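You operate a simulated robot arm through the tools that you are given. There is no shell and no other tool. Be economical: measure what you need, move in short steps, check, and stop when the job is done.

The job below is to be done with a simulated two-armed robot. You get a single attempt, and the scene is never put back.

JOB
Pick up the yellow carton from the top of the plywood table with one hand, pass it to the other hand and put it on the top of the workbench. Set down upright: yellow carton.

Only the result counts: the job must be done as asked and must still hold three seconds after the hand-in. Knocking over, shifting, dropping, spilling or breaking anything else fails it.

ROBOT AND FRAMES
Two 7-joint arms with two-finger grippers on one trunk, on a base that drives. Base frame: it is fixed to the floor where the robot stands at the start and does not move with it; the origin is under the middle of the robot, x ahead of it, y to its left, z up; the surface under the hand at the start is at about z = 0.74. Units: m, degrees, N and s.
The left shoulder is at the start at [0.06, 0.123, 0.945], the right one opposite. With the tool pointing down near the work surface each hand reaches from about 0.32 to 0.78 m from the robot's upright axis, wherever it stands, measured 20 degrees to its own side. Places, roughly: top of the workbench [0.6, 2.3, 0.9]. Payload 1.47 kg a hand.
The tool frame of a hand sits at the grasp point between the pads (the TCP): z along the fingers, y along the line on which they close. The tips reach 0.016 m beyond it. The gripper opens to 0.087 m. The gripper's body begins 0.055 m behind the TCP.
Orientation is told as [roll, pitch, yaw] about the base's x, y, z axes, in that order, counted from this pose: with the fingers straight down and closing along the base's y, the tool's x points along the base's -x, its y along +y and its z along -z.

CONTROLS
- The arms move only by the tool jog_arm. It takes "left_series", "right_series" or both (then of equal length, played together; a hand with none holds still); each is a list of rows, each a list of 7 numbers: the turn, a rotation vector about the tool's x, y, z in degrees, then the shift along the tool's x, y, z in m, then the finger opening in m, from 0 to 0.087. In form: [[ax, ay, az, tx, ty, tz, fingers], ...]. A call has 1 to 10 rows; each row shifts and turns the commanded pose from where the row before left it, along the tool's axes as they then stand. Each row takes 0.2 s and may step no farther than 0.05 m and 8.6 degrees from the row before; otherwise, or with a gripper value out of range, the whole call is refused. Where a pose cannot be reached the arm comes as near as it can. A force on the tool above 40 N (or 10 N above the force at the start of the call, whichever is more), or a blocked arm, ends the call early, and 0.2 s more pass. The fingers move at their own pace (about 0.153 m/s each) and stop on an object; they squeeze with about 28 N. The grip force told is the motor's: it shows also when the fingers shut on nothing. Time passes only in rows, and 0.2 s behind the last, so rows that do not move let the fingers close. It gives the time, the measured TCP pose, the force on the tool (base axes), the opening and the grip force at its end, in the units of the frame above (readings bear some noise), with the torque about the TCP (base axes, N m) and any sound that the robot's microphone picked up, and new pictures: "views" is both (left out), scene, wrist or none (wrist: the cameras of the hands that moved).
- Cameras (640 x 400 px; columns grow to the right, rows downward): "scene" is now at [0.0869, 0.0476, 1.4983]; the picture's right is [0.41, -0.91, 0.00], its down [-0.67, -0.30, -0.68] and it looks along [0.62, 0.28, -0.74] (base axes); focal length 288 px, centre (320, 200). "left" rides on the left gripper at [0.073, -0.012, -0.09] in its tool frame; the picture's right is [0.16, 0.99, 0.00], its down [-0.72, 0.12, -0.68] and it looks along [-0.67, 0.11, 0.73] (tool axes); focal length 247 px, centre (320, 200). "right" rides on the right gripper at [0.073, 0.012, -0.09] in its tool frame; the picture's right is [-0.16, 0.99, 0.00], its down [-0.72, -0.12, -0.68] and it looks along [-0.67, -0.11, 0.73] (tool axes); focal length 247 px, centre (320, 200). There is no depth. A picture from a camera that has moved, and an enlarged one, comes with that camera's place and axes in the base frame and with its lens. The place of the scene camera against the robot may be out by one fixed shift of up to 0.025 m in any direction.
- move_column(by): slides the trunk up (or, below 0, down) by that many m; the arms and the scene camera ride with it, the base frame stays. It gives what a move gives, with no picture.
- steer(legs): drives the robot by 1 to 6 legs, each [ahead, left, turn to the left] in m, m and degrees, along the robot's own axes; the way and the turn of a leg run together, so that a leg with both is an arc; at most 1.5 m and 180 degrees a leg. The arms and the cameras ride along, it lands a little off, and it stops where it bumps. It gives what a move gives, and a new picture of the scene camera.
- turn_head(pan, tilt): turns the head with the scene camera to pan (to the left, within 120 degrees either way) and tilt (down, from -29 to 69), counted from straight ahead of the robot. It gives what a move gives, and a new picture of the scene camera.
- inspect(camera, box): a new picture of the part [left, top, right, bottom] of that camera's present view, enlarged. It takes no simulated time.
- close_job(): hands the job in; it is judged then, once.

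Go step by step. Nothing tells you exact positions but the pictures and the camera data: compare them with the known pose of the tool, close in by small moves and look again before you grip or let go. The budget is 120 turns and 260 pictures, counting those below and the enlarged ones. Unless the task says otherwise, let go and move clear before handing in.

The tools are called after "Request:" as a command line: name --argument value ..., lists and objects as JSON in quotes. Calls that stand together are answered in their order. jog_arm: Moves the arms, as the interface text tells. Its arguments: {"type":"object","properties":{"left_series":{"type":"array","items":{"type":"array","items":{"type":"number"}}},"right_series":{"type":"array","items":{"type":"array","items":{"type":"number"}}},"views":{"type":"string","enum":["both","scene","wrist","none"]}},"required":[]} The other tools are called the same way: move_column (by) slides the trunk up or down; steer (legs) drives the base; turn_head (pan, tilt) turns the head that bears the scene camera; inspect (camera, box) takes an enlarged picture of a part of a camera's view; close_job () hands the job in.

At the start:

```text
time: 0.0
left_eef_pos: [0.4875, 0.3644, 1.0337]
left_orientation: [0.0, -0.1, 0.1]
left_contact_force: [0.0, 0.0, 0.6]
left_torque: [0.0, 0.02, -0.03]
left_gripper_width: 0.0868
left_finger_force: 0.1
right_eef_pos: [0.5599, -0.056, 1.0465]
right_orientation: [0.0, 0.1, 0.0]
right_contact_force: [-0.2, -0.9, -0.1]
right_torque: [-0.01, -0.05, 0.01]
right_gripper_width: 0.087
right_finger_force: 0.1
trunk travel left (down, up): [-0.1, 0.13]
robot x, y, heading: [-0.0017, 0.0041, 0.1]
head pan, tilt: [24.1, 47.5]
```

scene: 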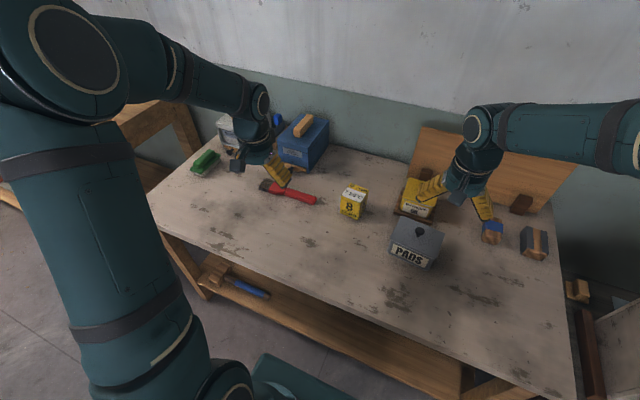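
right: 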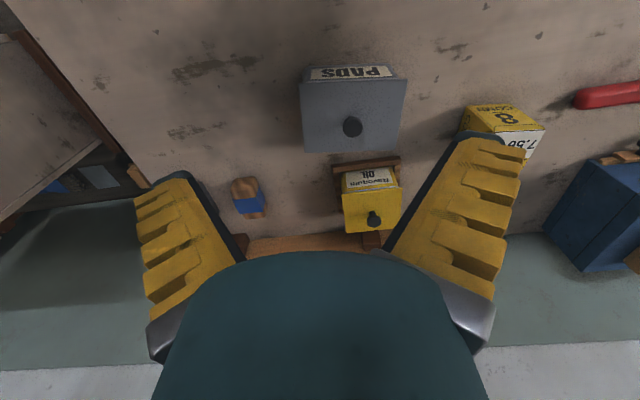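
left: 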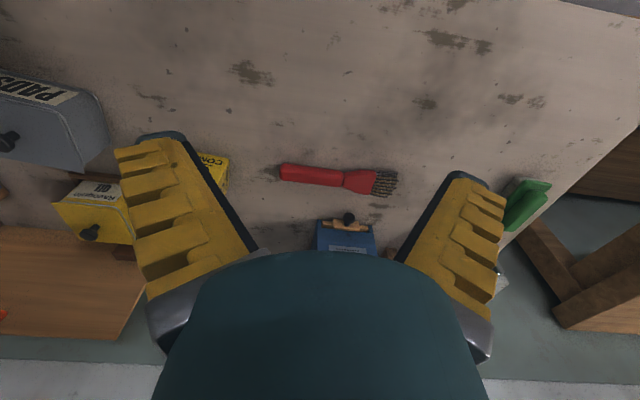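

I see a small yellow box marked "8" in the middle of the table and another yellow container in a wooden rack; I'll enlarge to tell which is the carton.

Request:
inspect --camera "scene" --box '[300, 150, 460, 280]'

Request:
inspect --camera "right" --box '[280, 50, 560, 250]'

```text
3.08 times, centred on (380, 215) of scene
camera zoom: at [0.0869, 0.0476, 1.4983], right [0.41, -0.91, 0.0], down [-0.67, -0.3, -0.68], along [0.62, 0.28, -0.74], focal length 886 px, centre (135, 154)
```

zoom: 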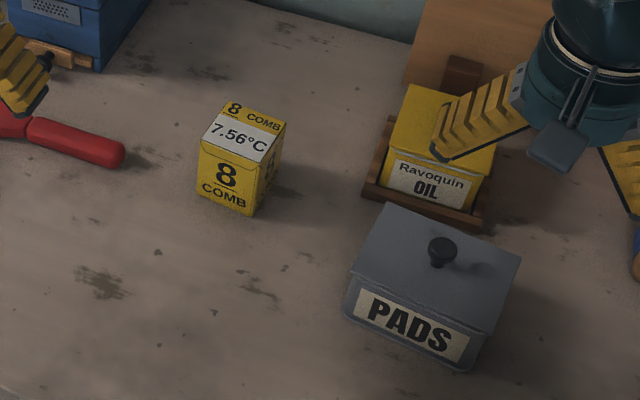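

```text
2.00 times, centred on (420, 150) of right
camera zoom: at [0.4886, -0.0468, 1.1346], right [0.16, 0.99, 0.0], down [0.72, -0.12, 0.68], along [0.67, -0.11, -0.73], focal length 494 px, centre (120, 300)
```

zoom: 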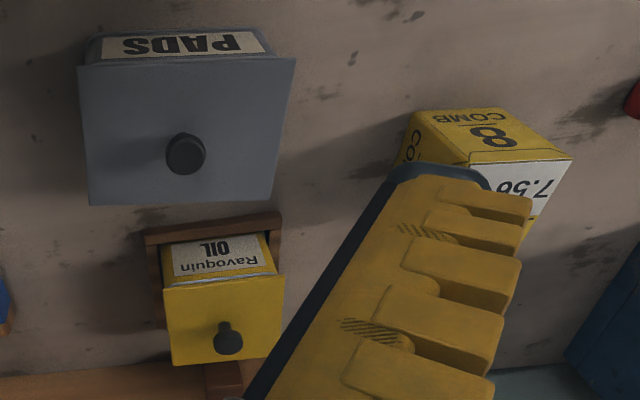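

The carton is the "8 COMB" box at about (0.725, 0.212), roughly 0.066 x 0.066 x 0.086 m; the other yellow thing is an oil can. Before planning I look left toward the workbench, and at my surroundings.

Request:
turn_head --pan 75 --tilt 25

```text
time: 1.2
left_eef_pos: [0.487, 0.3652, 1.0349]
left_orientation: [0.0, 0.0, 0.0]
left_contact_force: [-0.6, -0.6, -0.6]
left_torque: [-0.01, 0.06, 0.03]
left_gripper_width: 0.0871
left_finger_force: 0.1
right_eef_pos: [0.5608, -0.056, 1.046]
right_orientation: [0.0, 0.0, 0.0]
right_contact_force: [0.3, 0.3, -0.3]
right_torque: [-0.02, 0.03, 0.01]
right_gripper_width: 0.0868
right_finger_force: 0.1
trunk travel left (down, up): [-0.1, 0.13]
robot x, y, heading: [0.0013, -0.0023, 0.0]
head pan, tilt: [75.0, 25.0]
camera scene: at [0.0385, 0.1042, 1.5324], right [0.97, -0.26, 0.0], down [-0.11, -0.41, -0.91], along [0.24, 0.88, -0.42], focal length 288 px, centre (320, 200)
```

scene: 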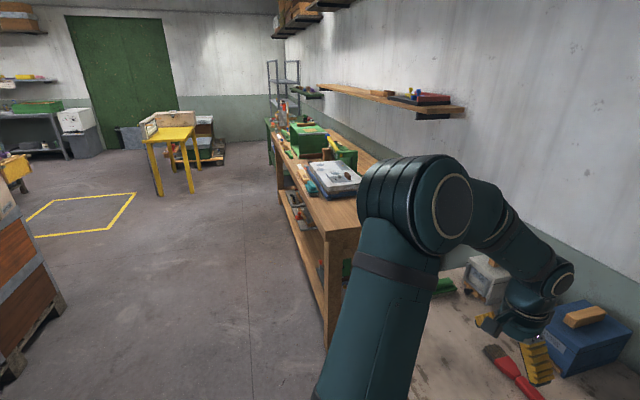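

The workbench runs along the same wall with clear floor before it. I'll shift left 0.2 m so the carton is in front of me, then aim the head at the carton.

Request:
steer --legs '[[0, 0.2, 0]]'

Request:
turn_head --pan 0 --tilt 48

```text
time: 3.5
left_eef_pos: [0.4873, 0.5619, 1.0338]
left_orientation: [0.0, -0.1, -0.1]
left_contact_force: [0.2, -0.5, 0.5]
left_torque: [-0.02, -0.02, 0.0]
left_gripper_width: 0.0872
left_finger_force: 0.1
right_eef_pos: [0.5601, 0.1383, 1.0466]
right_orientation: [0.0, 0.0, -0.1]
right_contact_force: [0.3, -0.1, -0.6]
right_torque: [-0.02, -0.02, -0.01]
right_gripper_width: 0.087
right_finger_force: 0.0
trunk travel left (down, up): [-0.1, 0.13]
robot x, y, heading: [-0.0013, 0.1966, -0.3]
head pan, tilt: [75.0, 25.0]
camera scene: at [0.0386, 0.3001, 1.5324], right [0.97, -0.26, 0.0], down [-0.11, -0.41, -0.91], along [0.24, 0.88, -0.42], focal length 288 px, centre (320, 200)
```

scene: 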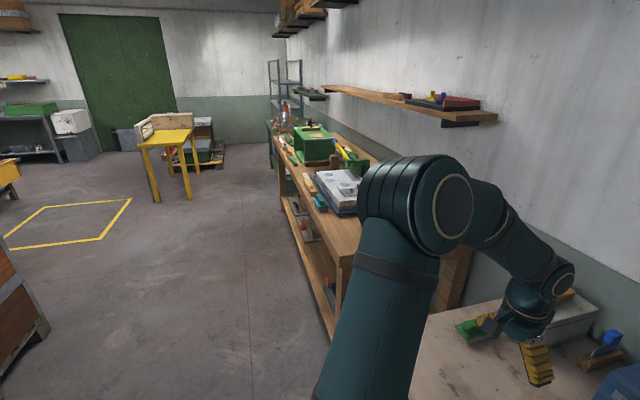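

```text
time: 5.0
left_eef_pos: [0.4882, 0.5612, 1.0338]
left_orientation: [0.0, 0.1, -0.1]
left_contact_force: [-0.7, 0.3, 1.1]
left_torque: [0.04, 0.03, -0.01]
left_gripper_width: 0.087
left_finger_force: 0.0
right_eef_pos: [0.5611, 0.1385, 1.0468]
right_orientation: [0.0, -0.1, -0.1]
right_contact_force: [0.9, -0.3, -1.1]
right_torque: [0.01, -0.02, 0.01]
right_gripper_width: 0.0871
right_finger_force: 0.1
trunk travel left (down, up): [-0.1, 0.13]
robot x, y, heading: [0.003, 0.1922, -0.1]
head pan, tilt: [0.0, 48.0]
camera scene: at [0.0935, 0.2106, 1.4977], right [0.0, -1.0, 0.0], down [-0.74, 0.0, -0.67], along [0.67, 0.0, -0.74], focal length 288 px, centre (320, 200)
```

scene: 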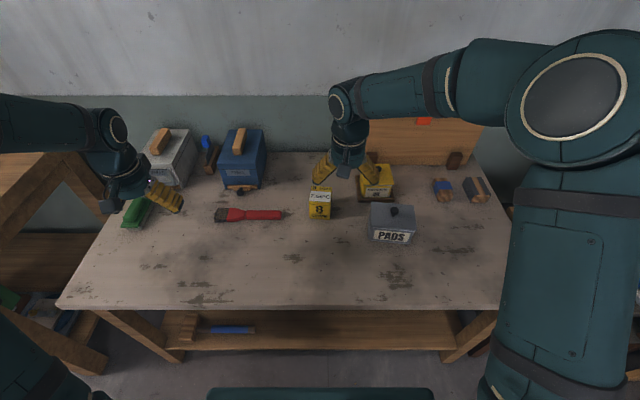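

Rotating the right hand: yaw +90° so it closes along x, then tilt toward the left.

Request:
jog_arm --right_series '[[0, 0, -8.5, 0, 0, 0, 0.087], [0, 0, -8.5, 0, 0, 0, 0.087], [0, 0, -8.5, 0, 0, 0, 0.087], [0, 0, -8.5, 0, 0, 0, 0.087], [0, 0, -8.5, 0, 0, 0, 0.087], [0, 0, -8.5, 0, 0, 0, 0.087], [0, 0, -8.5, 0, 0, 0, 0.087], [0, 0, -8.5, 0, 0, 0, 0.087], [0, 0, -8.5, 0, 0, 0, 0.087], [0, 0, -8.5, 0, 0, 0, 0.087]]' --views "none"

Request:
jog_arm --right_series '[[0, 0, -5, 0, 0, 0, 0.087], [0, -7.5, 0, 0, 0, 0, 0.087], [0, -7.5, 0, 0, 0, 0, 0.087], [0, -7.5, 0, 0, 0, 0, 0.087], [0, -7.5, 0, 0, 0, 0, 0.087], [0, -7.5, 0, 0, 0, 0, 0.087], [0, -7.5, 0, 0, 0, 0, 0.087], [0, 0, 0, 0, 0, 0, 0.087]]'

```text
time: 7.2
left_eef_pos: [0.4876, 0.5605, 1.0344]
left_orientation: [0.0, 0.1, -0.1]
left_contact_force: [-0.3, 0.1, -0.2]
left_torque: [0.02, 0.02, -0.02]
left_gripper_width: 0.0869
left_finger_force: 0.0
right_eef_pos: [0.5602, 0.1377, 1.0461]
right_orientation: [0.0, 0.0, 85.1]
right_contact_force: [0.7, 0.4, 0.2]
right_torque: [0.01, 0.0, 0.03]
right_gripper_width: 0.0871
right_finger_force: 0.0
trunk travel left (down, up): [-0.1, 0.13]
robot x, y, heading: [-0.0013, 0.195, -0.1]
head pan, tilt: [0.0, 48.0]
```

```text
time: 9.0
left_eef_pos: [0.4886, 0.561, 1.0345]
left_orientation: [0.0, 0.1, 0.0]
left_contact_force: [0.1, 0.4, -0.7]
left_torque: [0.0, 0.0, 0.0]
left_gripper_width: 0.087
left_finger_force: 0.0
right_eef_pos: [0.5606, 0.1379, 1.0471]
right_orientation: [-0.1, -45.1, 90.1]
right_contact_force: [0.0, 0.0, -0.5]
right_torque: [-0.01, -0.01, -0.04]
right_gripper_width: 0.0871
right_finger_force: 0.2
trunk travel left (down, up): [-0.1, 0.13]
robot x, y, heading: [-0.002, 0.1977, 0.1]
head pan, tilt: [0.0, 48.0]
camera scene: at [0.0933, 0.2111, 1.4977], right [0.0, -1.0, 0.0], down [-0.74, 0.0, -0.67], along [0.67, 0.0, -0.74], focal length 288 px, centre (320, 200)
camera right: at [0.5494, 0.0217, 1.0573], right [-0.99, 0.11, 0.11], down [0.11, 0.03, 0.99], along [0.11, 0.99, -0.04], focal length 247 px, centre (320, 200)
```

scene: 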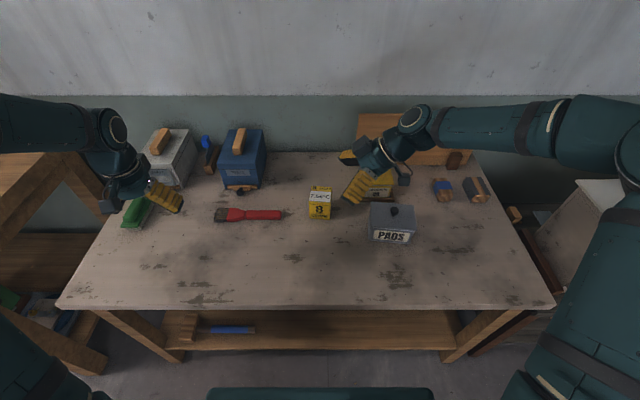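
right: 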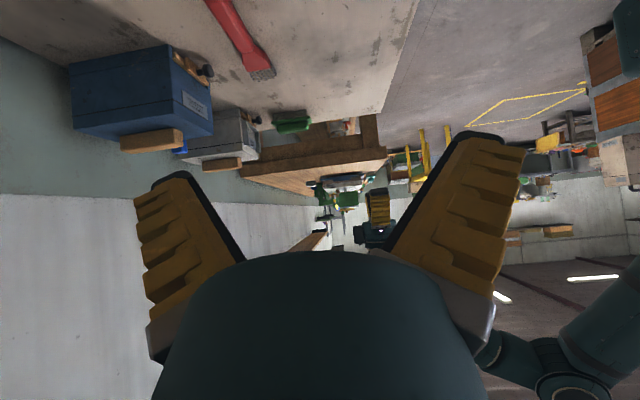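

The tilted pose is reached. Now I refine the carton's position from this viewpoint.

Request:
inspect --camera "scene" --box '[280, 170, 400, 245]'

```text
5.33 times, centred on (340, 208) of scene
camera zoom: at [0.0933, 0.2111, 1.4977], right [0.0, -1.0, 0.0], down [-0.74, 0.0, -0.67], along [0.67, 0.0, -0.74], focal length 1537 px, centre (213, 160)
```

zoom: 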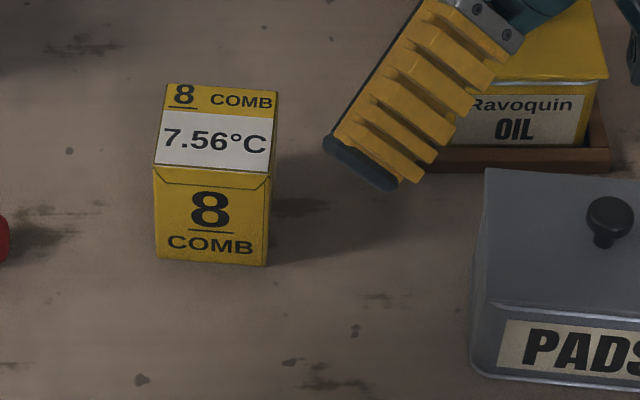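

The carton centre is about (0.727, 0.209), yaw about -5°, 0.07 m square, top at 0.826. I align the hand's yaw and move it above and to the right of the carton.

Request:
jog_arm --right_series '[[3.5, 0, 3.5, 0, 0, 0, 0.087], [0, 0, 0, 0.0109, -0.0318, 0.0222, 0.087], [0, 0, 0, 0.0109, -0.0318, 0.0222, 0.087], [0, 0, 0, 0.0109, -0.0318, 0.0222, 0.087], [0, 0, 0, 0.0109, -0.0318, 0.0222, 0.087], [0, 0, 0, 0.0109, -0.0318, 0.0222, 0.087], [0, 0, 0, 0, 0, 0, 0.087]]'

Request:
inspect --camera "scene" --box '[280, 150, 400, 225]'

```text
time: 10.6
left_eef_pos: [0.4877, 0.5614, 1.0347]
left_orientation: [0.0, -0.1, -0.2]
left_contact_force: [-1.2, 0.0, -0.2]
left_torque: [-0.03, -0.01, -0.02]
left_gripper_width: 0.0872
left_finger_force: 0.1
right_eef_pos: [0.724, 0.1645, 0.9291]
right_orientation: [-0.1, -44.9, 85.1]
right_contact_force: [-0.7, 0.6, -0.4]
right_torque: [0.02, -0.02, 0.01]
right_gripper_width: 0.087
right_finger_force: 0.1
trunk travel left (down, up): [-0.1, 0.13]
robot x, y, heading: [0.0003, 0.1977, 0.0]
head pan, tilt: [0.0, 48.0]
camera scene: at [0.0927, 0.2103, 1.4978], right [0.0, -1.0, 0.0], down [-0.74, 0.0, -0.67], along [0.67, 0.0, -0.74], focal length 288 px, centre (320, 200)
camera right: at [0.7026, 0.0503, 0.9403], right [-0.97, 0.2, 0.11], down [0.12, 0.02, 0.99], along [0.19, 0.98, -0.04], focal length 247 px, centre (320, 200)
```

scene: 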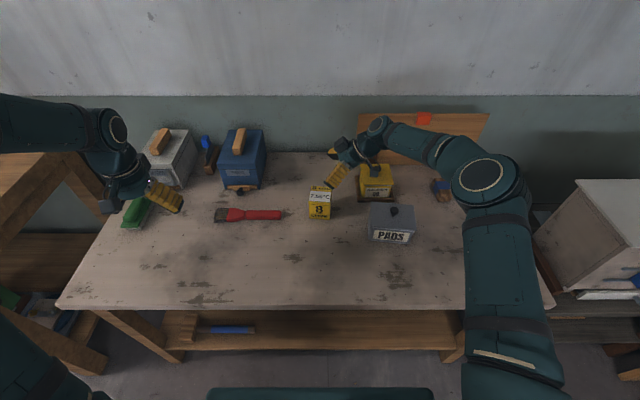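
right: 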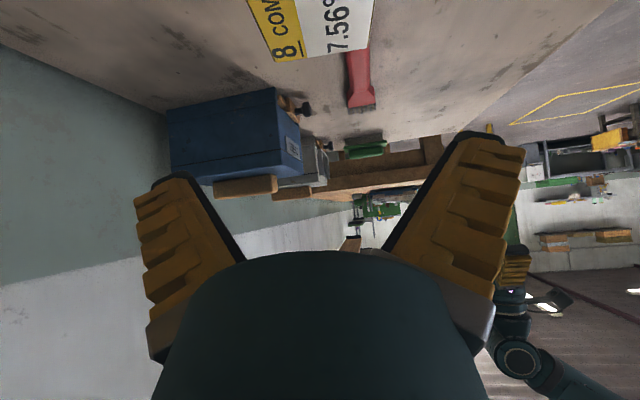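

```text
5.33 times, centred on (340, 188) of scene
camera zoom: at [0.0927, 0.2103, 1.4978], right [0.0, -1.0, 0.0], down [-0.74, 0.0, -0.67], along [0.67, 0.0, -0.74], focal length 1537 px, centre (213, 267)
```

zoom: 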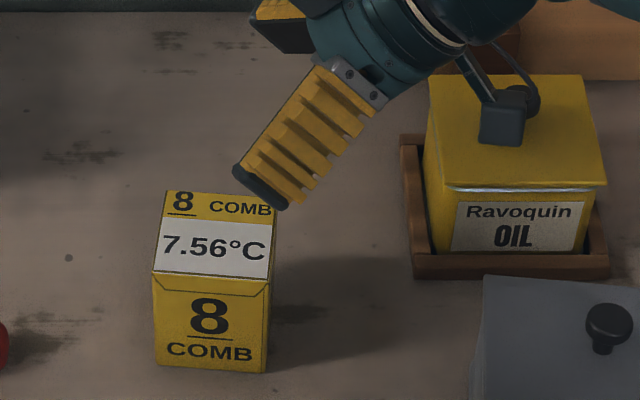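

Fingers and carton line up well. I descend to just above the carton top and look again.

Request:
jog_arm --right_series '[[0, 0, 0, 0.0205, 0.002, 0.0205, 0.087], [0, 0, 0, 0.0205, 0, 0.0205, 0.087], [0, 0, 0, 0, 0, 0, 0.087]]' --views "wrist"

Request:
inspect --camera "scene" --box '[280, 160, 400, 235]'

```text
time: 11.4
left_eef_pos: [0.487, 0.5608, 1.0351]
left_orientation: [0.0, -0.1, -0.1]
left_contact_force: [0.6, -0.7, 0.0]
left_torque: [-0.02, 0.01, -0.01]
left_gripper_width: 0.0875
left_finger_force: 0.1
right_eef_pos: [0.7215, 0.1649, 0.8715]
right_orientation: [-0.1, -45.0, 85.0]
right_contact_force: [-0.3, -0.6, -0.2]
right_torque: [0.04, 0.01, -0.01]
right_gripper_width: 0.0869
right_finger_force: 0.0
trunk travel left (down, up): [-0.1, 0.13]
robot x, y, heading: [-0.001, 0.1921, -0.5]
head pan, tilt: [0.0, 48.0]
camera right: at [0.7008, 0.0499, 0.882], right [-0.97, 0.2, 0.11], down [0.12, 0.02, 0.99], along [0.19, 0.98, -0.04], focal length 247 px, centre (320, 200)
```

right: 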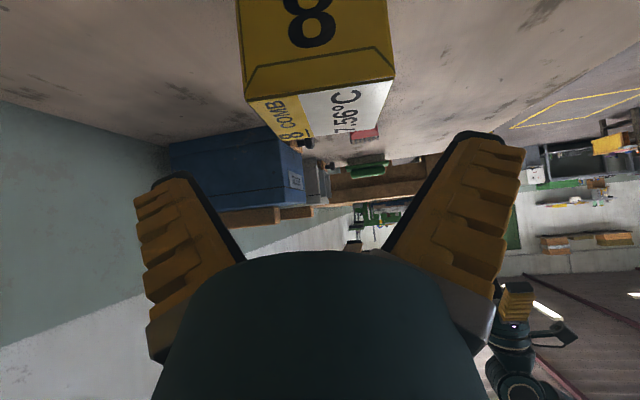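

```text
5.33 times, centred on (340, 198) of scene
camera zoom: at [0.0932, 0.2106, 1.4977], right [0.0, -1.0, 0.0], down [-0.74, 0.0, -0.67], along [0.67, 0.0, -0.74], focal length 1537 px, centre (213, 213)
```

zoom: 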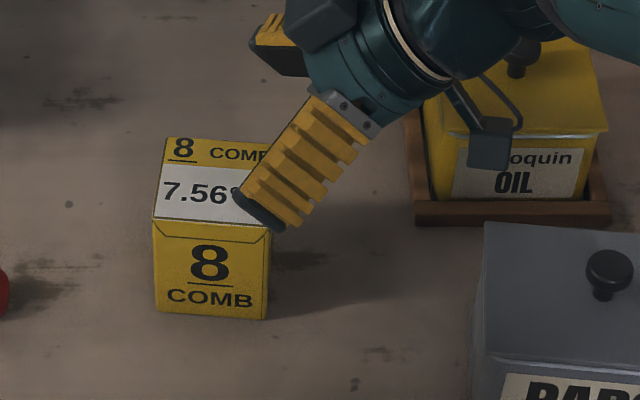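

Alignment is within a few mm; I nudge yaw and x slightly and lower until the tips just pass the top edge, then check.

Request:
jog_arm --right_series '[[1.2, 0, 1.2, 0.01, 0.002, 0.01, 0.087], [0, 0, 0, 0.0115, 0, 0.0115, 0.087], [0, 0, 0, 0, 0, 0, 0.087]]' --views "wrist"

Request:
inspect --camera "scene" --box '[290, 170, 370, 220]'

```text
time: 12.2
left_eef_pos: [0.4878, 0.5618, 1.0335]
left_orientation: [0.0, 0.0, 0.0]
left_contact_force: [0.1, 0.1, 0.1]
left_torque: [-0.02, -0.02, 0.06]
left_gripper_width: 0.087
left_finger_force: 0.1
right_eef_pos: [0.7187, 0.1663, 0.8415]
right_orientation: [-0.1, -45.0, 83.4]
right_contact_force: [0.2, -0.2, -0.1]
right_torque: [-0.02, 0.04, 0.0]
right_gripper_width: 0.087
right_finger_force: 0.1
trunk travel left (down, up): [-0.1, 0.13]
robot x, y, heading: [0.0008, 0.1952, -0.2]
head pan, tilt: [0.0, 48.0]
camera right: at [0.6945, 0.0505, 0.8516], right [-0.97, 0.23, 0.11], down [0.12, 0.02, 0.99], along [0.22, 0.97, -0.04], focal length 247 px, centre (320, 200)
```

right: 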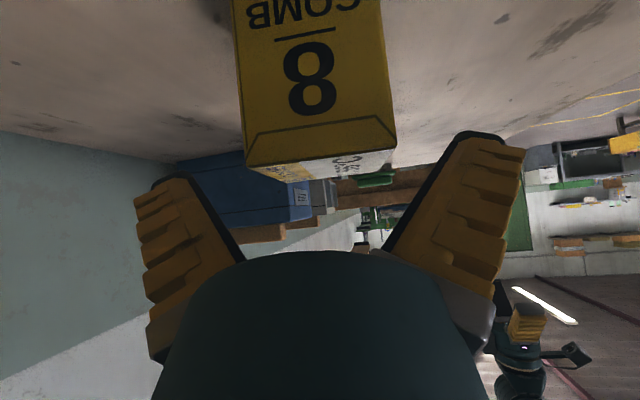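

```text
8.00 times, centred on (330, 195) of scene
camera zoom: at [0.0933, 0.2106, 1.4977], right [0.0, -1.0, 0.0], down [-0.74, 0.0, -0.67], along [0.67, 0.0, -0.74], focal length 2305 px, centre (240, 240)
```

zoom: 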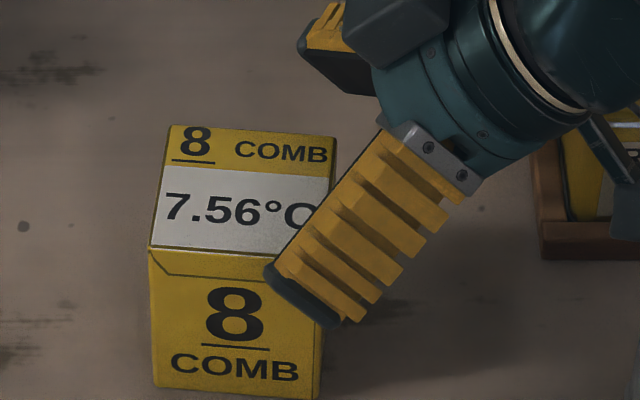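

The fingers straddle the carton cleanly. Continue down and then diagonally in, still open.

Request:
jog_arm --right_series '[[0, 0, 0, 0.0122, 0, 0.0122, 0.087], [0, 0, 0, 0.0122, 0, 0.0122, 0.087], [0, 0, 0, 0, 0, 0.017, 0.087], [0, 0, 0, 0, 0, 0.017, 0.087], [0, 0, 0, 0, 0, 0.014, 0.087], [0, 0, 0, 0, 0, 0, 0.087]]' --views "wrist"

Request:
inspect --camera "scene" --box '[290, 170, 370, 220]'

```text
time: 12.8
left_eef_pos: [0.4884, 0.5609, 1.0337]
left_orientation: [0.1, 0.0, -0.1]
left_contact_force: [0.4, 0.3, -0.5]
left_torque: [0.01, 0.04, 0.01]
left_gripper_width: 0.087
left_finger_force: 0.1
right_eef_pos: [0.7233, 0.1648, 0.8213]
right_orientation: [-1.5, -45.2, 84.2]
right_contact_force: [-1.5, 0.3, 21.5]
right_torque: [-2.87, 0.56, -0.19]
right_gripper_width: 0.0868
right_finger_force: 0.0
trunk travel left (down, up): [-0.1, 0.13]
robot x, y, heading: [-0.0, 0.1943, -0.2]
head pan, tilt: [0.0, 48.0]
stopped in row 3 (right hand): the force on the tool passed its limit at 50 N (the readings are from after the stop); the commanded pose is now the measured one
camera right: at [0.6992, 0.0495, 0.8306], right [-0.97, 0.23, 0.09], down [0.1, 0.01, 0.99], along [0.23, 0.97, -0.04], focal length 247 px, centre (320, 200)
```

right: 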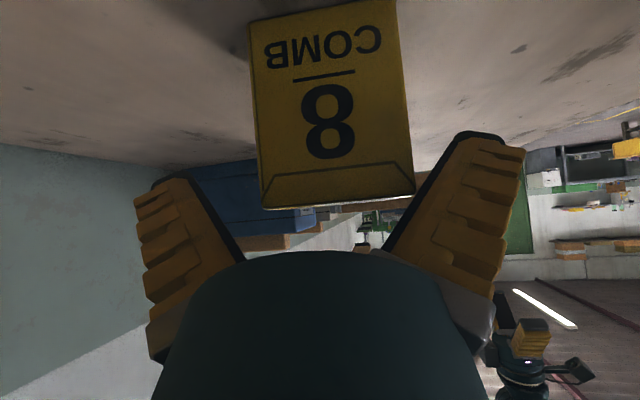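

```text
8.00 times, centred on (330, 195) of scene
camera zoom: at [0.0931, 0.2107, 1.4978], right [0.0, -1.0, 0.0], down [-0.74, 0.0, -0.67], along [0.67, 0.0, -0.74], focal length 2305 px, centre (240, 240)
```

zoom: 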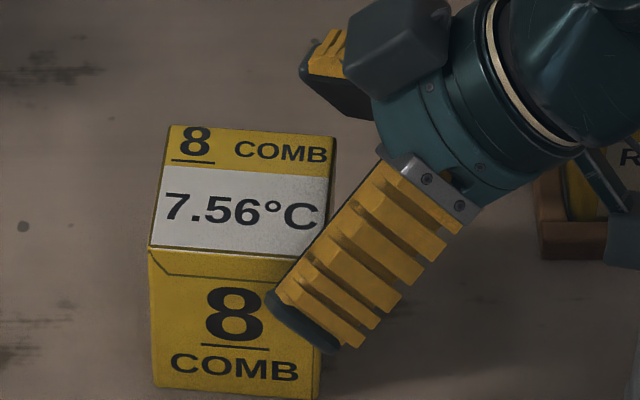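

The force reading places the contact at about (0.697, 0.032): my wrist camera touched the PADS tin's lid, not the carton. I back straight up, and will use a steeper 30° tilt with a higher grip, which keeps the camera clear of it.

Request:
jog_arm --right_series '[[0, 0, 0, -0.0212, 0, -0.0212, 0.087], [0, 0, 0, -0.0212, 0, -0.0212, 0.087], [0, 7.5, 0, 0, 0, 0, 0.087], [0, 7.5, 0, 0, 0, 0, 0.087], [0, 0, 0, 0, 0, 0, 0.087]]' --views "both"

Request:
inspect --camera "scene" --box '[280, 170, 440, 270]'

```text
time: 14.0
left_eef_pos: [0.4888, 0.5601, 1.0339]
left_orientation: [0.0, 0.1, -0.1]
left_contact_force: [-1.2, -0.2, 0.4]
left_torque: [-0.01, -0.02, 0.0]
left_gripper_width: 0.0869
left_finger_force: 0.1
right_eef_pos: [0.722, 0.1639, 0.8776]
right_orientation: [-0.9, -30.2, 83.5]
right_contact_force: [-0.2, 0.0, 0.1]
right_torque: [0.02, 0.02, 0.02]
right_gripper_width: 0.0867
right_finger_force: 0.0
trunk travel left (down, up): [-0.1, 0.13]
robot x, y, heading: [-0.0039, 0.1956, -0.2]
head pan, tilt: [0.0, 48.0]
camera scene: at [0.0937, 0.2102, 1.4976], right [0.0, -1.0, 0.0], down [-0.74, 0.0, -0.67], along [0.67, 0.0, -0.74], focal length 288 px, centre (320, 200)
camera right: at [0.6971, 0.0554, 0.9175], right [-0.96, 0.26, 0.07], down [0.14, 0.27, 0.95], along [0.23, 0.93, -0.3], focal length 247 px, centre (320, 200)
```

scene: 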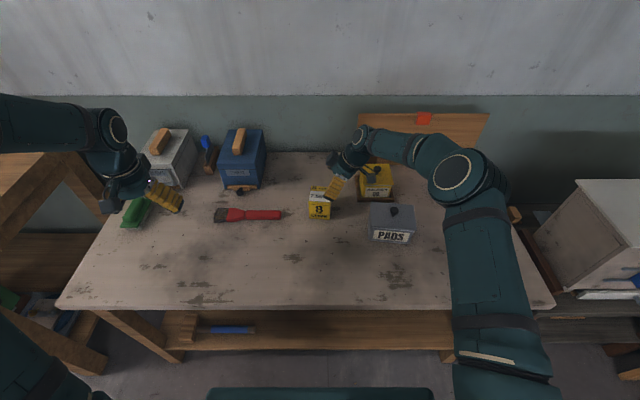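
right: 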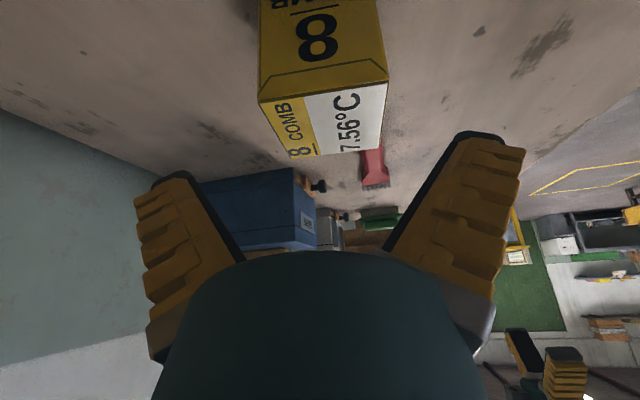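

```text
4.00 times, centred on (360, 220) of scene
camera zoom: at [0.0937, 0.2102, 1.4976], right [0.0, -1.0, 0.0], down [-0.74, 0.0, -0.67], along [0.67, 0.0, -0.74], focal length 1152 px, centre (160, 120)
```

zoom: 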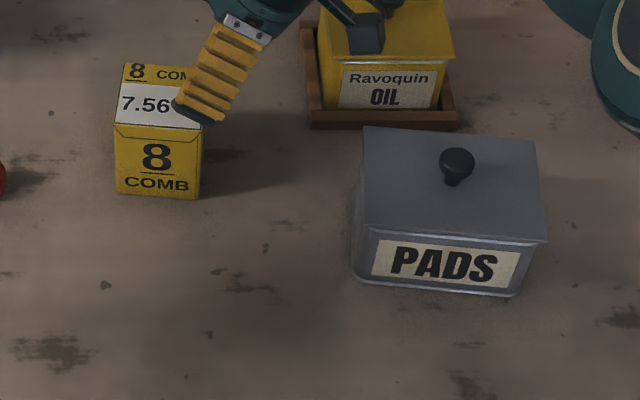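

PADS tin hasn't moved. Now lateral in and straight down with the steeper pose, stopping short of full depth to check.

Request:
jog_arm --right_series '[[0, 0, 0, -0.0199, 0, 0.0115, 0.087], [0, 0, 0, 0.0088, 0, 0.0152, 0.087], [0, 0, 0, 0.0088, 0, 0.0152, 0.087], [0, 0, 0, 0.0088, 0, 0.0152, 0.087], [0, 0, 0, 0, 0, 0, 0.087]]' --views "wrist"

Request:
inspect --camera "scene" --box '[290, 170, 410, 245]'

```text
time: 15.2
left_eef_pos: [0.488, 0.5618, 1.0343]
left_orientation: [-0.1, 0.0, -0.1]
left_contact_force: [0.3, 0.0, 0.2]
left_torque: [0.03, -0.01, 0.03]
left_gripper_width: 0.087
left_finger_force: 0.1
right_eef_pos: [0.7257, 0.1868, 0.8251]
right_orientation: [-1.0, -30.2, 83.5]
right_contact_force: [0.4, -0.9, 0.4]
right_torque: [-0.02, -0.02, 0.02]
right_gripper_width: 0.0868
right_finger_force: 0.1
trunk travel left (down, up): [-0.1, 0.13]
robot x, y, heading: [-0.0007, 0.1909, -0.2]
head pan, tilt: [0.0, 48.0]
camera right: at [0.7012, 0.0788, 0.8639], right [-0.96, 0.26, 0.07], down [0.14, 0.27, 0.95], along [0.23, 0.93, -0.29], focal length 247 px, centre (320, 200)
```

right: 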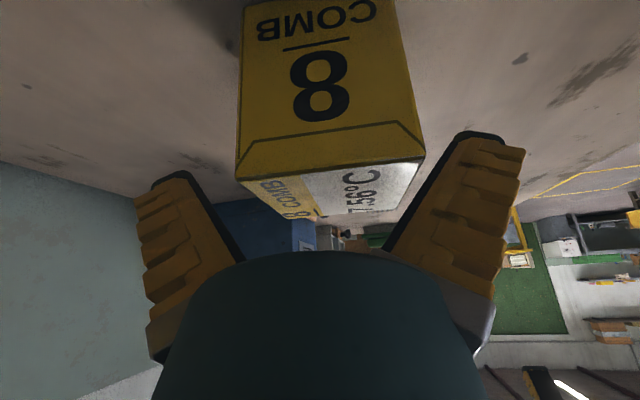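

```text
5.33 times, centred on (350, 208) of scene
camera zoom: at [0.0934, 0.2106, 1.4977], right [0.0, -1.0, 0.0], down [-0.74, 0.0, -0.67], along [0.67, 0.0, -0.74], focal length 1537 px, centre (160, 160)
```

zoom: 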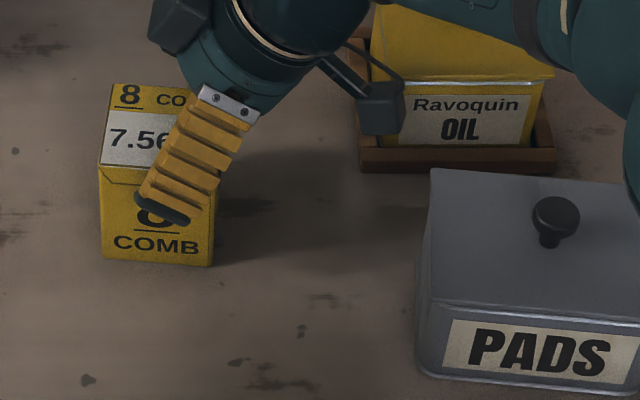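

The fingers straddle the carton and the wrist camera is clear of the tins. I lower the last 2 cm with a small x correction and close.

Request:
jog_arm --right_series '[[0, 0, 0, 0.005, 0.0035, 0.009, 0.087], [0, 0, 0, 0.0055, 0, 0.009, 0.087], [0, 0, 0, 0, 0, 0, 0.087], [0, 0, 0, 0, 0, 0, 0.06], [0, 0, 0, 0, 0, 0, 0.05], [0, 0, 0, 0, 0, 0, 0.05]]' --views "both"

```text
time: 16.6
left_eef_pos: [0.4855, 0.5597, 1.0358]
left_orientation: [0.0, -0.1, -0.2]
left_contact_force: [0.3, 0.1, 0.9]
left_torque: [-0.01, 0.01, -0.04]
left_gripper_width: 0.0868
left_finger_force: 0.1
right_eef_pos: [0.7201, 0.1852, 0.8048]
right_orientation: [-1.0, -30.2, 83.6]
right_contact_force: [-5.8, -10.0, 21.0]
right_torque: [-1.38, 0.3, -0.13]
right_gripper_width: 0.0834
right_finger_force: 28.5
trunk travel left (down, up): [-0.1, 0.13]
robot x, y, heading: [0.0007, 0.1972, -0.3]
head pan, tilt: [0.0, 48.0]
camera scene: at [0.0908, 0.2096, 1.4979], right [0.0, -1.0, 0.0], down [-0.74, 0.0, -0.67], along [0.67, 0.0, -0.74], focal length 288 px, centre (320, 200)
camera right: at [0.696, 0.0774, 0.8448], right [-0.96, 0.26, 0.06], down [0.13, 0.27, 0.95], along [0.23, 0.93, -0.29], focal length 247 px, centre (320, 200)
```

scene: 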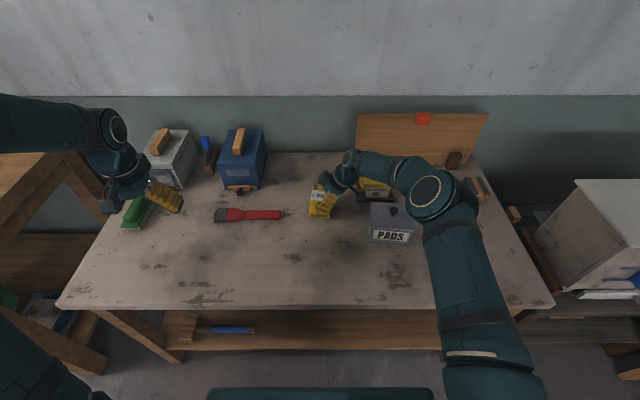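
right: 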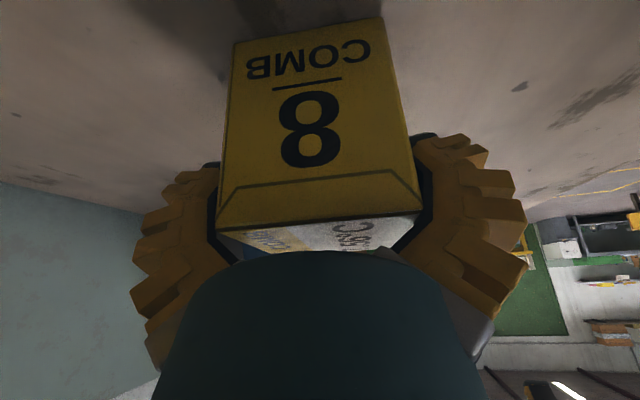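

The grip reads 28 N, but there's an upward 21 N load I don't trust. I look closer before lifting.

Request:
inspect --camera "scene" --box '[290, 160, 410, 235]'

Request:
inspect --camera "right" --box '[120, 0, 540, 262]'

```text
5.33 times, centred on (350, 198) of scene
camera zoom: at [0.0908, 0.2096, 1.4979], right [0.0, -1.0, 0.0], down [-0.74, 0.0, -0.67], along [0.67, 0.0, -0.74], focal length 1537 px, centre (160, 213)
```

zoom: 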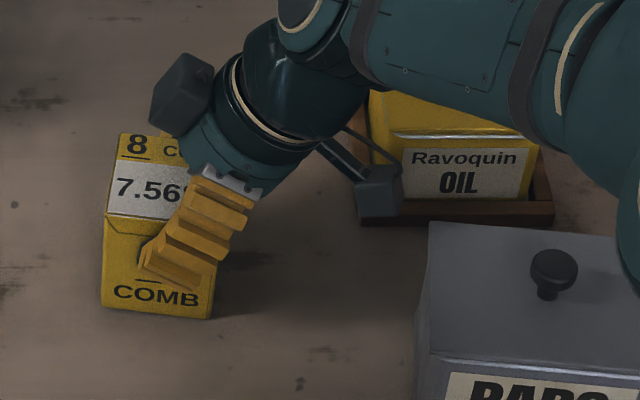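

```text
1.52 times, centred on (330, 131) of right
camera zoom: at [0.696, 0.0774, 0.8448], right [-0.96, 0.26, 0.06], down [0.13, 0.27, 0.95], along [0.23, 0.93, -0.29], focal length 376 px, centre (305, 305)
```

zoom: 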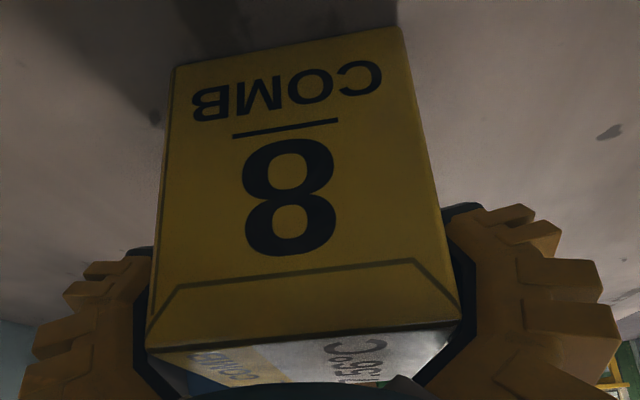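

The soft fingers have wrapped around the carton and pulled it slightly against the table. It looks gripped; I lift 2 cm slowly and check.

Request:
jog_arm --right_series '[[0, 0, 0, -0.0025, 0, -0.0043, 0.05], [0, 0, 0, -0.0025, 0, -0.0043, 0.05], [0, 0, 0, -0.005, 0, -0.0087, 0.05], [0, 0, 0, 0, 0, 0, 0.05]]' --views "wrist"

Request:
inspect --camera "scene" --box '[290, 160, 410, 235]'

```text
time: 17.6
left_eef_pos: [0.4889, 0.561, 1.0332]
left_orientation: [0.0, 0.0, -0.1]
left_contact_force: [0.5, 0.7, -0.3]
left_torque: [0.03, -0.01, -0.03]
left_gripper_width: 0.0867
left_finger_force: 0.0
right_eef_pos: [0.7215, 0.1886, 0.8234]
right_orientation: [-0.8, -30.3, 83.5]
right_contact_force: [0.1, 0.9, -4.3]
right_torque: [0.0, 0.0, -0.02]
right_gripper_width: 0.0753
right_finger_force: 28.1
trunk travel left (down, up): [-0.1, 0.13]
robot x, y, heading: [-0.0008, 0.1937, 0.1]
head pan, tilt: [0.0, 48.0]
camera right: at [0.6967, 0.0799, 0.8623], right [-0.96, 0.25, 0.07], down [0.14, 0.27, 0.95], along [0.22, 0.93, -0.29], focal length 247 px, centre (320, 200)
```

right: 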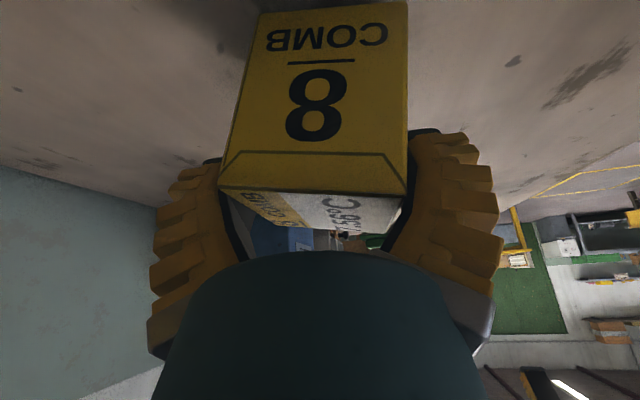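

```text
5.33 times, centred on (350, 198) of scene
camera zoom: at [0.0939, 0.2105, 1.4976], right [0.0, -1.0, 0.0], down [-0.74, 0.0, -0.67], along [0.67, 0.0, -0.74], focal length 1537 px, centre (160, 213)
```

zoom: 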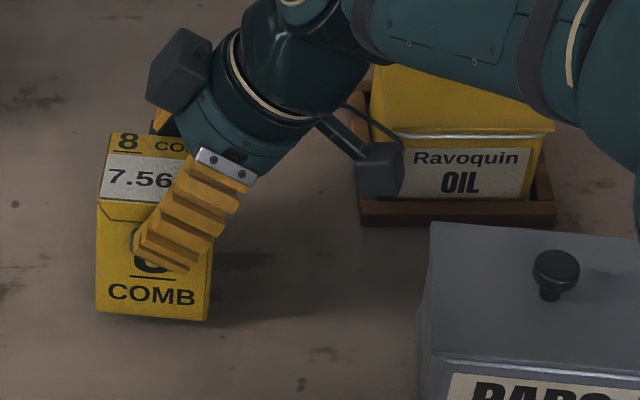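

The load now reads about 4 N, roughly the carton's weight, and it looks somewhat tilted. I lift further, 6 cm, and re-examine.

Request:
jog_arm --right_series '[[0, 0, 0, -0.0075, 0, -0.013, 0.05], [0, 0, 0, -0.0075, 0, -0.013, 0.05], [0, 0, 0, -0.0075, 0, -0.013, 0.05], [0, 0, 0, -0.0075, 0, -0.013, 0.05], [0, 0, 0, 0, 0, 0, 0.05]]' --views "wrist"

Request:
inspect --camera "scene" --box '[290, 150, 410, 225]'

```text
time: 18.8
left_eef_pos: [0.4889, 0.5608, 1.0339]
left_orientation: [0.0, 0.0, 0.0]
left_contact_force: [0.1, 0.4, 0.2]
left_torque: [0.0, 0.01, -0.03]
left_gripper_width: 0.0871
left_finger_force: 0.0
right_eef_pos: [0.7207, 0.1863, 0.8827]
right_orientation: [-0.9, -30.2, 83.5]
right_contact_force: [0.6, -0.2, -0.3]
right_torque: [0.01, 0.0, 0.0]
right_gripper_width: 0.0555
right_finger_force: 3.5
trunk travel left (down, up): [-0.1, 0.13]
robot x, y, heading: [0.0008, 0.1975, 0.1]
head pan, tilt: [0.0, 48.0]
camera right: at [0.6972, 0.0788, 0.923], right [-0.96, 0.25, 0.07], down [0.14, 0.27, 0.95], along [0.23, 0.93, -0.29], focal length 247 px, centre (320, 200)
```

right: 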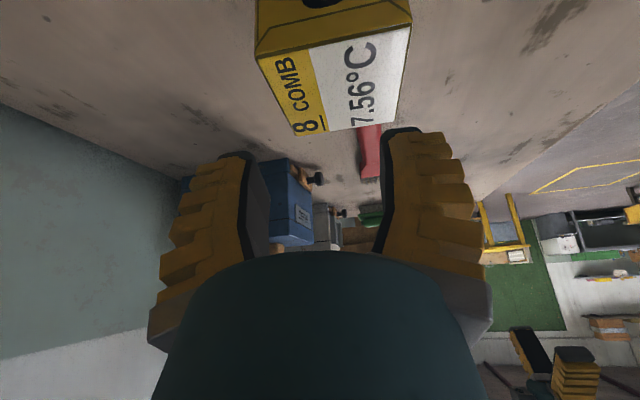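

```text
5.33 times, centred on (350, 188) of scene
camera zoom: at [0.0937, 0.2105, 1.4977], right [0.0, -1.0, 0.0], down [-0.74, 0.0, -0.67], along [0.67, 0.0, -0.74], focal length 1537 px, centre (160, 267)
```

zoom: 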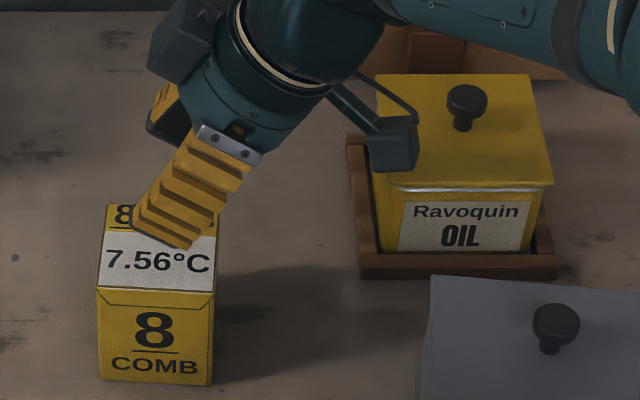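

The carton slipped out, but it's standing upright where it was. The fingers visibly splay and flex, so I need to understand their shape before regripping.

Request:
inspect --camera "right" --box '[140, 100, 500, 325]'

Request:
inspect --camera "left" --box '[0, 0, 640, 400]'

Request:
inspect --camera "scene" --box '[310, 150, 374, 190]'

```text
1.78 times, centred on (320, 212) of right
camera zoom: at [0.6972, 0.0788, 0.923], right [-0.96, 0.25, 0.07], down [0.14, 0.27, 0.95], along [0.23, 0.93, -0.29], focal length 439 px, centre (320, 178)
```

zoom: 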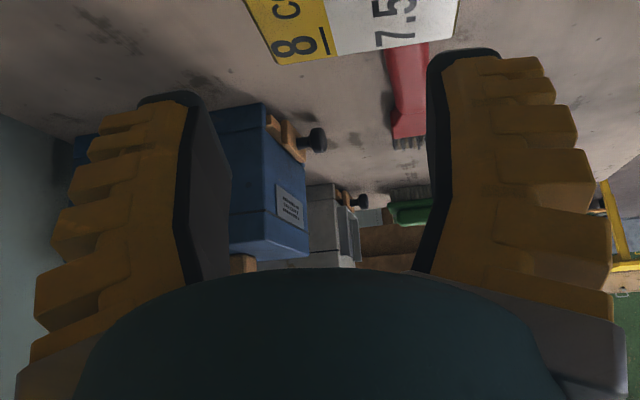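

```text
1.00 times, centred on (320, 200) of left (not enlarged: the box is as wide or as high as the picture)
camera zoom: at [0.4152, 0.5497, 1.1233], right [-0.16, 0.99, 0.0], down [0.72, 0.11, 0.68], along [0.67, 0.11, -0.73], focal length 247 px, centre (320, 200)
```

zoom: 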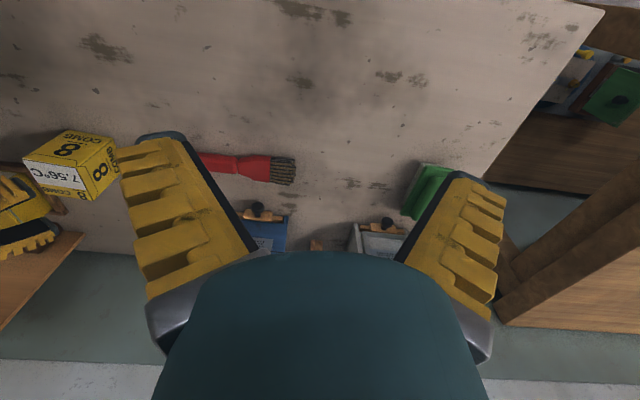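

```text
10.00 times, centred on (342, 170) of scene
camera zoom: at [0.0937, 0.2105, 1.4977], right [0.0, -1.0, 0.0], down [-0.74, 0.0, -0.67], along [0.67, 0.0, -0.74], focal length 2881 px, centre (100, 500)
```

zoom: 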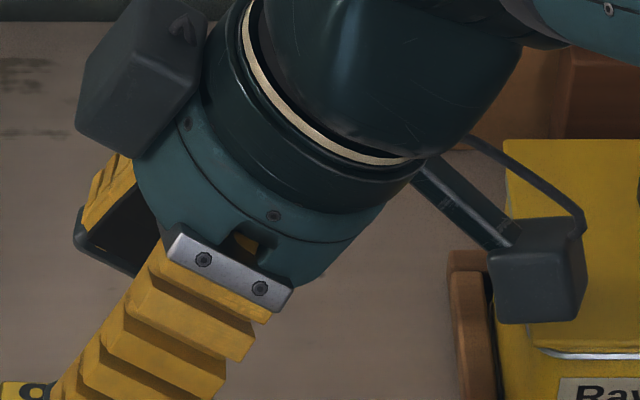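

The box had gone too deep on a slanted corner, so the splayed fingers squeezed it out. New plan: right hand grips straight down with aligned faces and shallow depth; the left hand takes it later from the front, horizontally. I rise, level the hand and re-measure the carton.

Request:
jog_arm --right_series '[[0, 0, 0, -0.015, 0, -0.026, 0.087], [0, 0, 0, -0.015, 0, -0.026, 0.087], [0, 7.5, 0, 0, 0, 0, 0.087], [0, 7.5, 0, 0, 0, 0, 0.087], [0, 7.5, 0, 0, 0, 0, 0.087], [0, 7.6, 0, 0, 0, 0, 0.087], [0, 0, 0, 0, 0, 0, 0.087]]' --views "wrist"

Request:
inspect --camera "scene" --box '[280, 160, 400, 235]'

```text
time: 20.4
left_eef_pos: [0.4876, 0.56, 1.0343]
left_orientation: [-0.1, -0.1, 0.0]
left_contact_force: [-0.4, 0.1, -0.2]
left_torque: [0.03, -0.02, 0.0]
left_gripper_width: 0.087
left_finger_force: 0.0
right_eef_pos: [0.7198, 0.1867, 0.9441]
right_orientation: [-0.9, 0.0, 83.0]
right_contact_force: [0.1, -0.1, 0.1]
right_torque: [0.0, -0.02, -0.02]
right_gripper_width: 0.087
right_finger_force: 0.1
trunk travel left (down, up): [-0.1, 0.13]
robot x, y, heading: [-0.0001, 0.1936, -0.1]
head pan, tilt: [0.0, 48.0]
camera right: at [0.6997, 0.1143, 1.0322], right [-0.96, 0.28, -0.01], down [0.19, 0.71, 0.68], along [0.2, 0.65, -0.73], focal length 247 px, centre (320, 200)
```

right: 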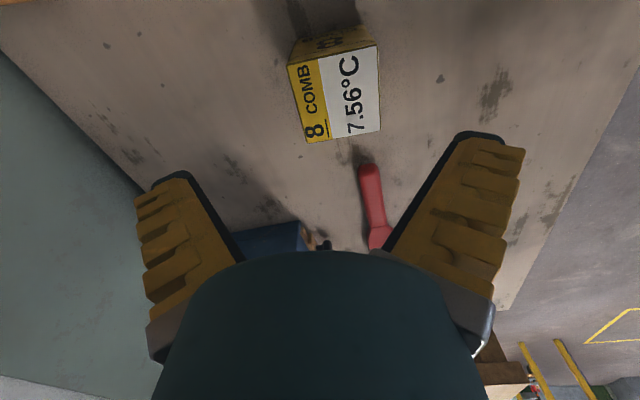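

```text
5.33 times, centred on (340, 198) of scene
camera zoom: at [0.0935, 0.2101, 1.4977], right [0.0, -1.0, 0.0], down [-0.74, 0.0, -0.67], along [0.67, 0.0, -0.74], focal length 1537 px, centre (213, 213)
```

zoom: 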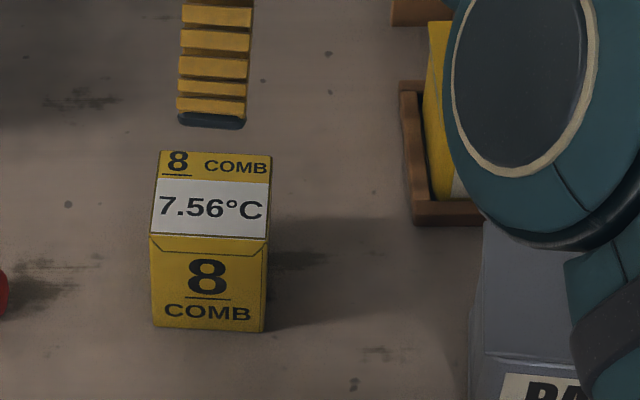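

The carton stands at about (0.715, 0.205), yaw about -4.5°, and lines up with the fingers. I align yaw, centre and descend to just above the top.

Request:
jog_arm --right_series '[[0, -0.9, -2.5, -0.0026, 0.0053, 0, 0.087], [0, 0, 0, 0, 0, 0.03, 0.087], [0, 0, 0, 0, 0, 0.03, 0.087], [0, 0, 0, 0, 0, 0.03, 0.087], [0, 0, 0, 0, 0, 0, 0.087]]' --views "wrist"

Request:
inspect --camera "scene" --box '[280, 160, 400, 235]'

```text
time: 21.6
left_eef_pos: [0.4886, 0.5611, 1.0341]
left_orientation: [0.0, 0.0, 0.0]
left_contact_force: [0.0, 1.0, -0.2]
left_torque: [0.02, 0.02, -0.01]
left_gripper_width: 0.087
left_finger_force: 0.1
right_eef_pos: [0.7179, 0.1893, 0.8544]
right_orientation: [-0.8, -0.9, 85.6]
right_contact_force: [-0.2, 0.3, -0.3]
right_torque: [0.02, 0.0, 0.01]
right_gripper_width: 0.0869
right_finger_force: 0.1
trunk travel left (down, up): [-0.1, 0.13]
robot x, y, heading: [0.0028, 0.1936, -0.1]
head pan, tilt: [0.0, 48.0]
camera right: at [0.6991, 0.1152, 0.9411], right [-0.97, 0.23, -0.01], down [0.16, 0.7, 0.69], along [0.17, 0.67, -0.72], focal length 247 px, centre (320, 200)
```

right: 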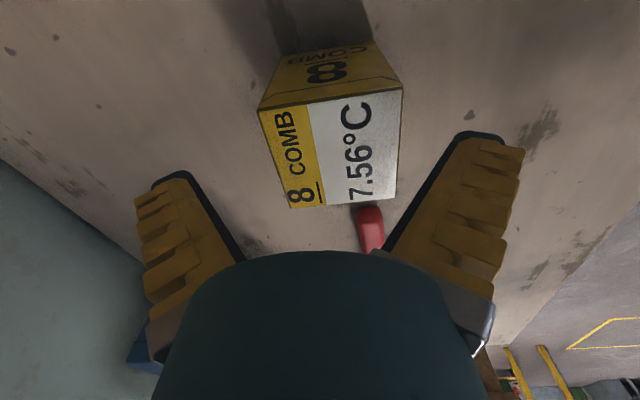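

```text
5.33 times, centred on (340, 198) of scene
camera zoom: at [0.0932, 0.2105, 1.4977], right [0.0, -1.0, 0.0], down [-0.74, 0.0, -0.67], along [0.67, 0.0, -0.74], focal length 1537 px, centre (213, 213)
```

zoom: 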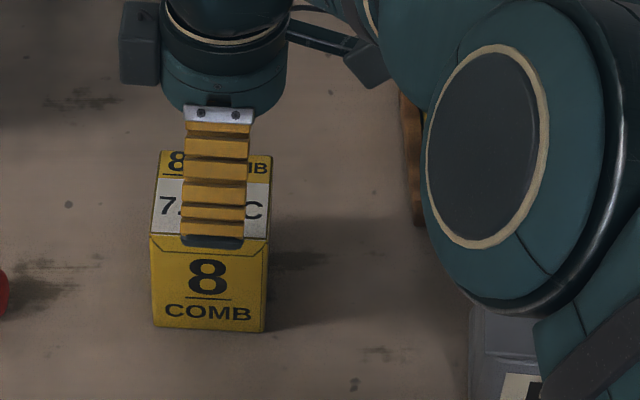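

The wrist view says the carton sits a little nearer the robot than the hand's centre. I shift 7 mm, level the hand, lower 2 cm, and look again.

Request:
jog_arm --right_series '[[-0.8, 0.9, 0, 0.001, 0.007, 0, 0.087], [0, 0, 0, 0, 0, 0.02, 0.087], [0, 0, 0, 0, 0, 0, 0.087]]' --views "wrist"

Request:
inspect --camera "scene" --box '[280, 160, 400, 235]'

```text
time: 22.4
left_eef_pos: [0.4878, 0.5603, 1.0342]
left_orientation: [0.0, -0.1, -0.2]
left_contact_force: [0.1, -0.1, -0.3]
left_torque: [0.03, 0.0, 0.0]
left_gripper_width: 0.0868
left_finger_force: 0.1
right_eef_pos: [0.7087, 0.191, 0.8336]
right_orientation: [0.0, 0.0, 85.6]
right_contact_force: [-0.8, -0.5, 0.0]
right_torque: [-0.02, -0.01, -0.01]
right_gripper_width: 0.0872
right_finger_force: 0.1
trunk travel left (down, up): [-0.1, 0.13]
robot x, y, heading: [-0.0008, 0.1924, 0.1]
head pan, tilt: [0.0, 48.0]
camera right: at [0.6922, 0.1173, 0.9225], right [-0.97, 0.23, 0.0], down [0.17, 0.71, 0.68], along [0.16, 0.66, -0.73], focal length 247 px, centre (320, 200)
```

right: 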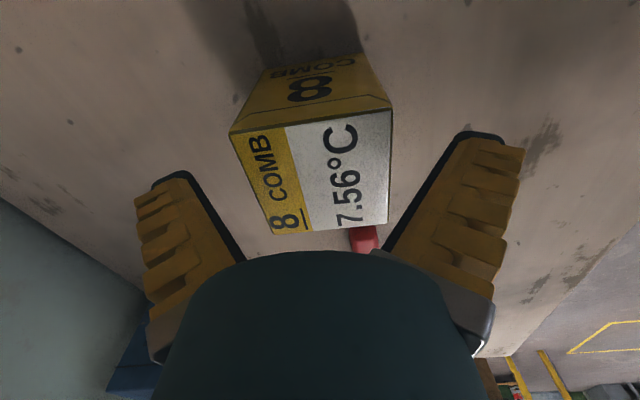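

```text
5.33 times, centred on (340, 198) of scene
camera zoom: at [0.0932, 0.2105, 1.4977], right [0.0, -1.0, 0.0], down [-0.74, 0.0, -0.67], along [0.67, 0.0, -0.74], focal length 1537 px, centre (213, 213)
```

zoom: 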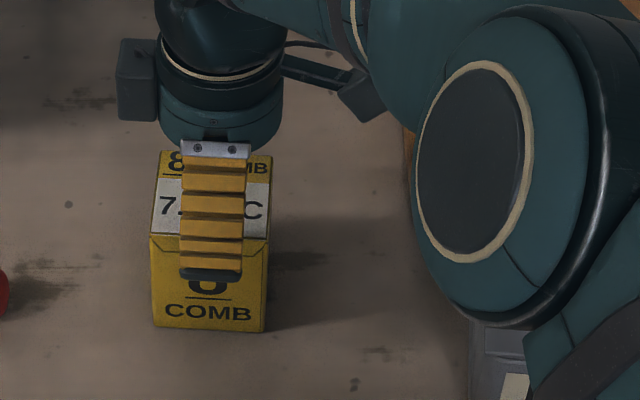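

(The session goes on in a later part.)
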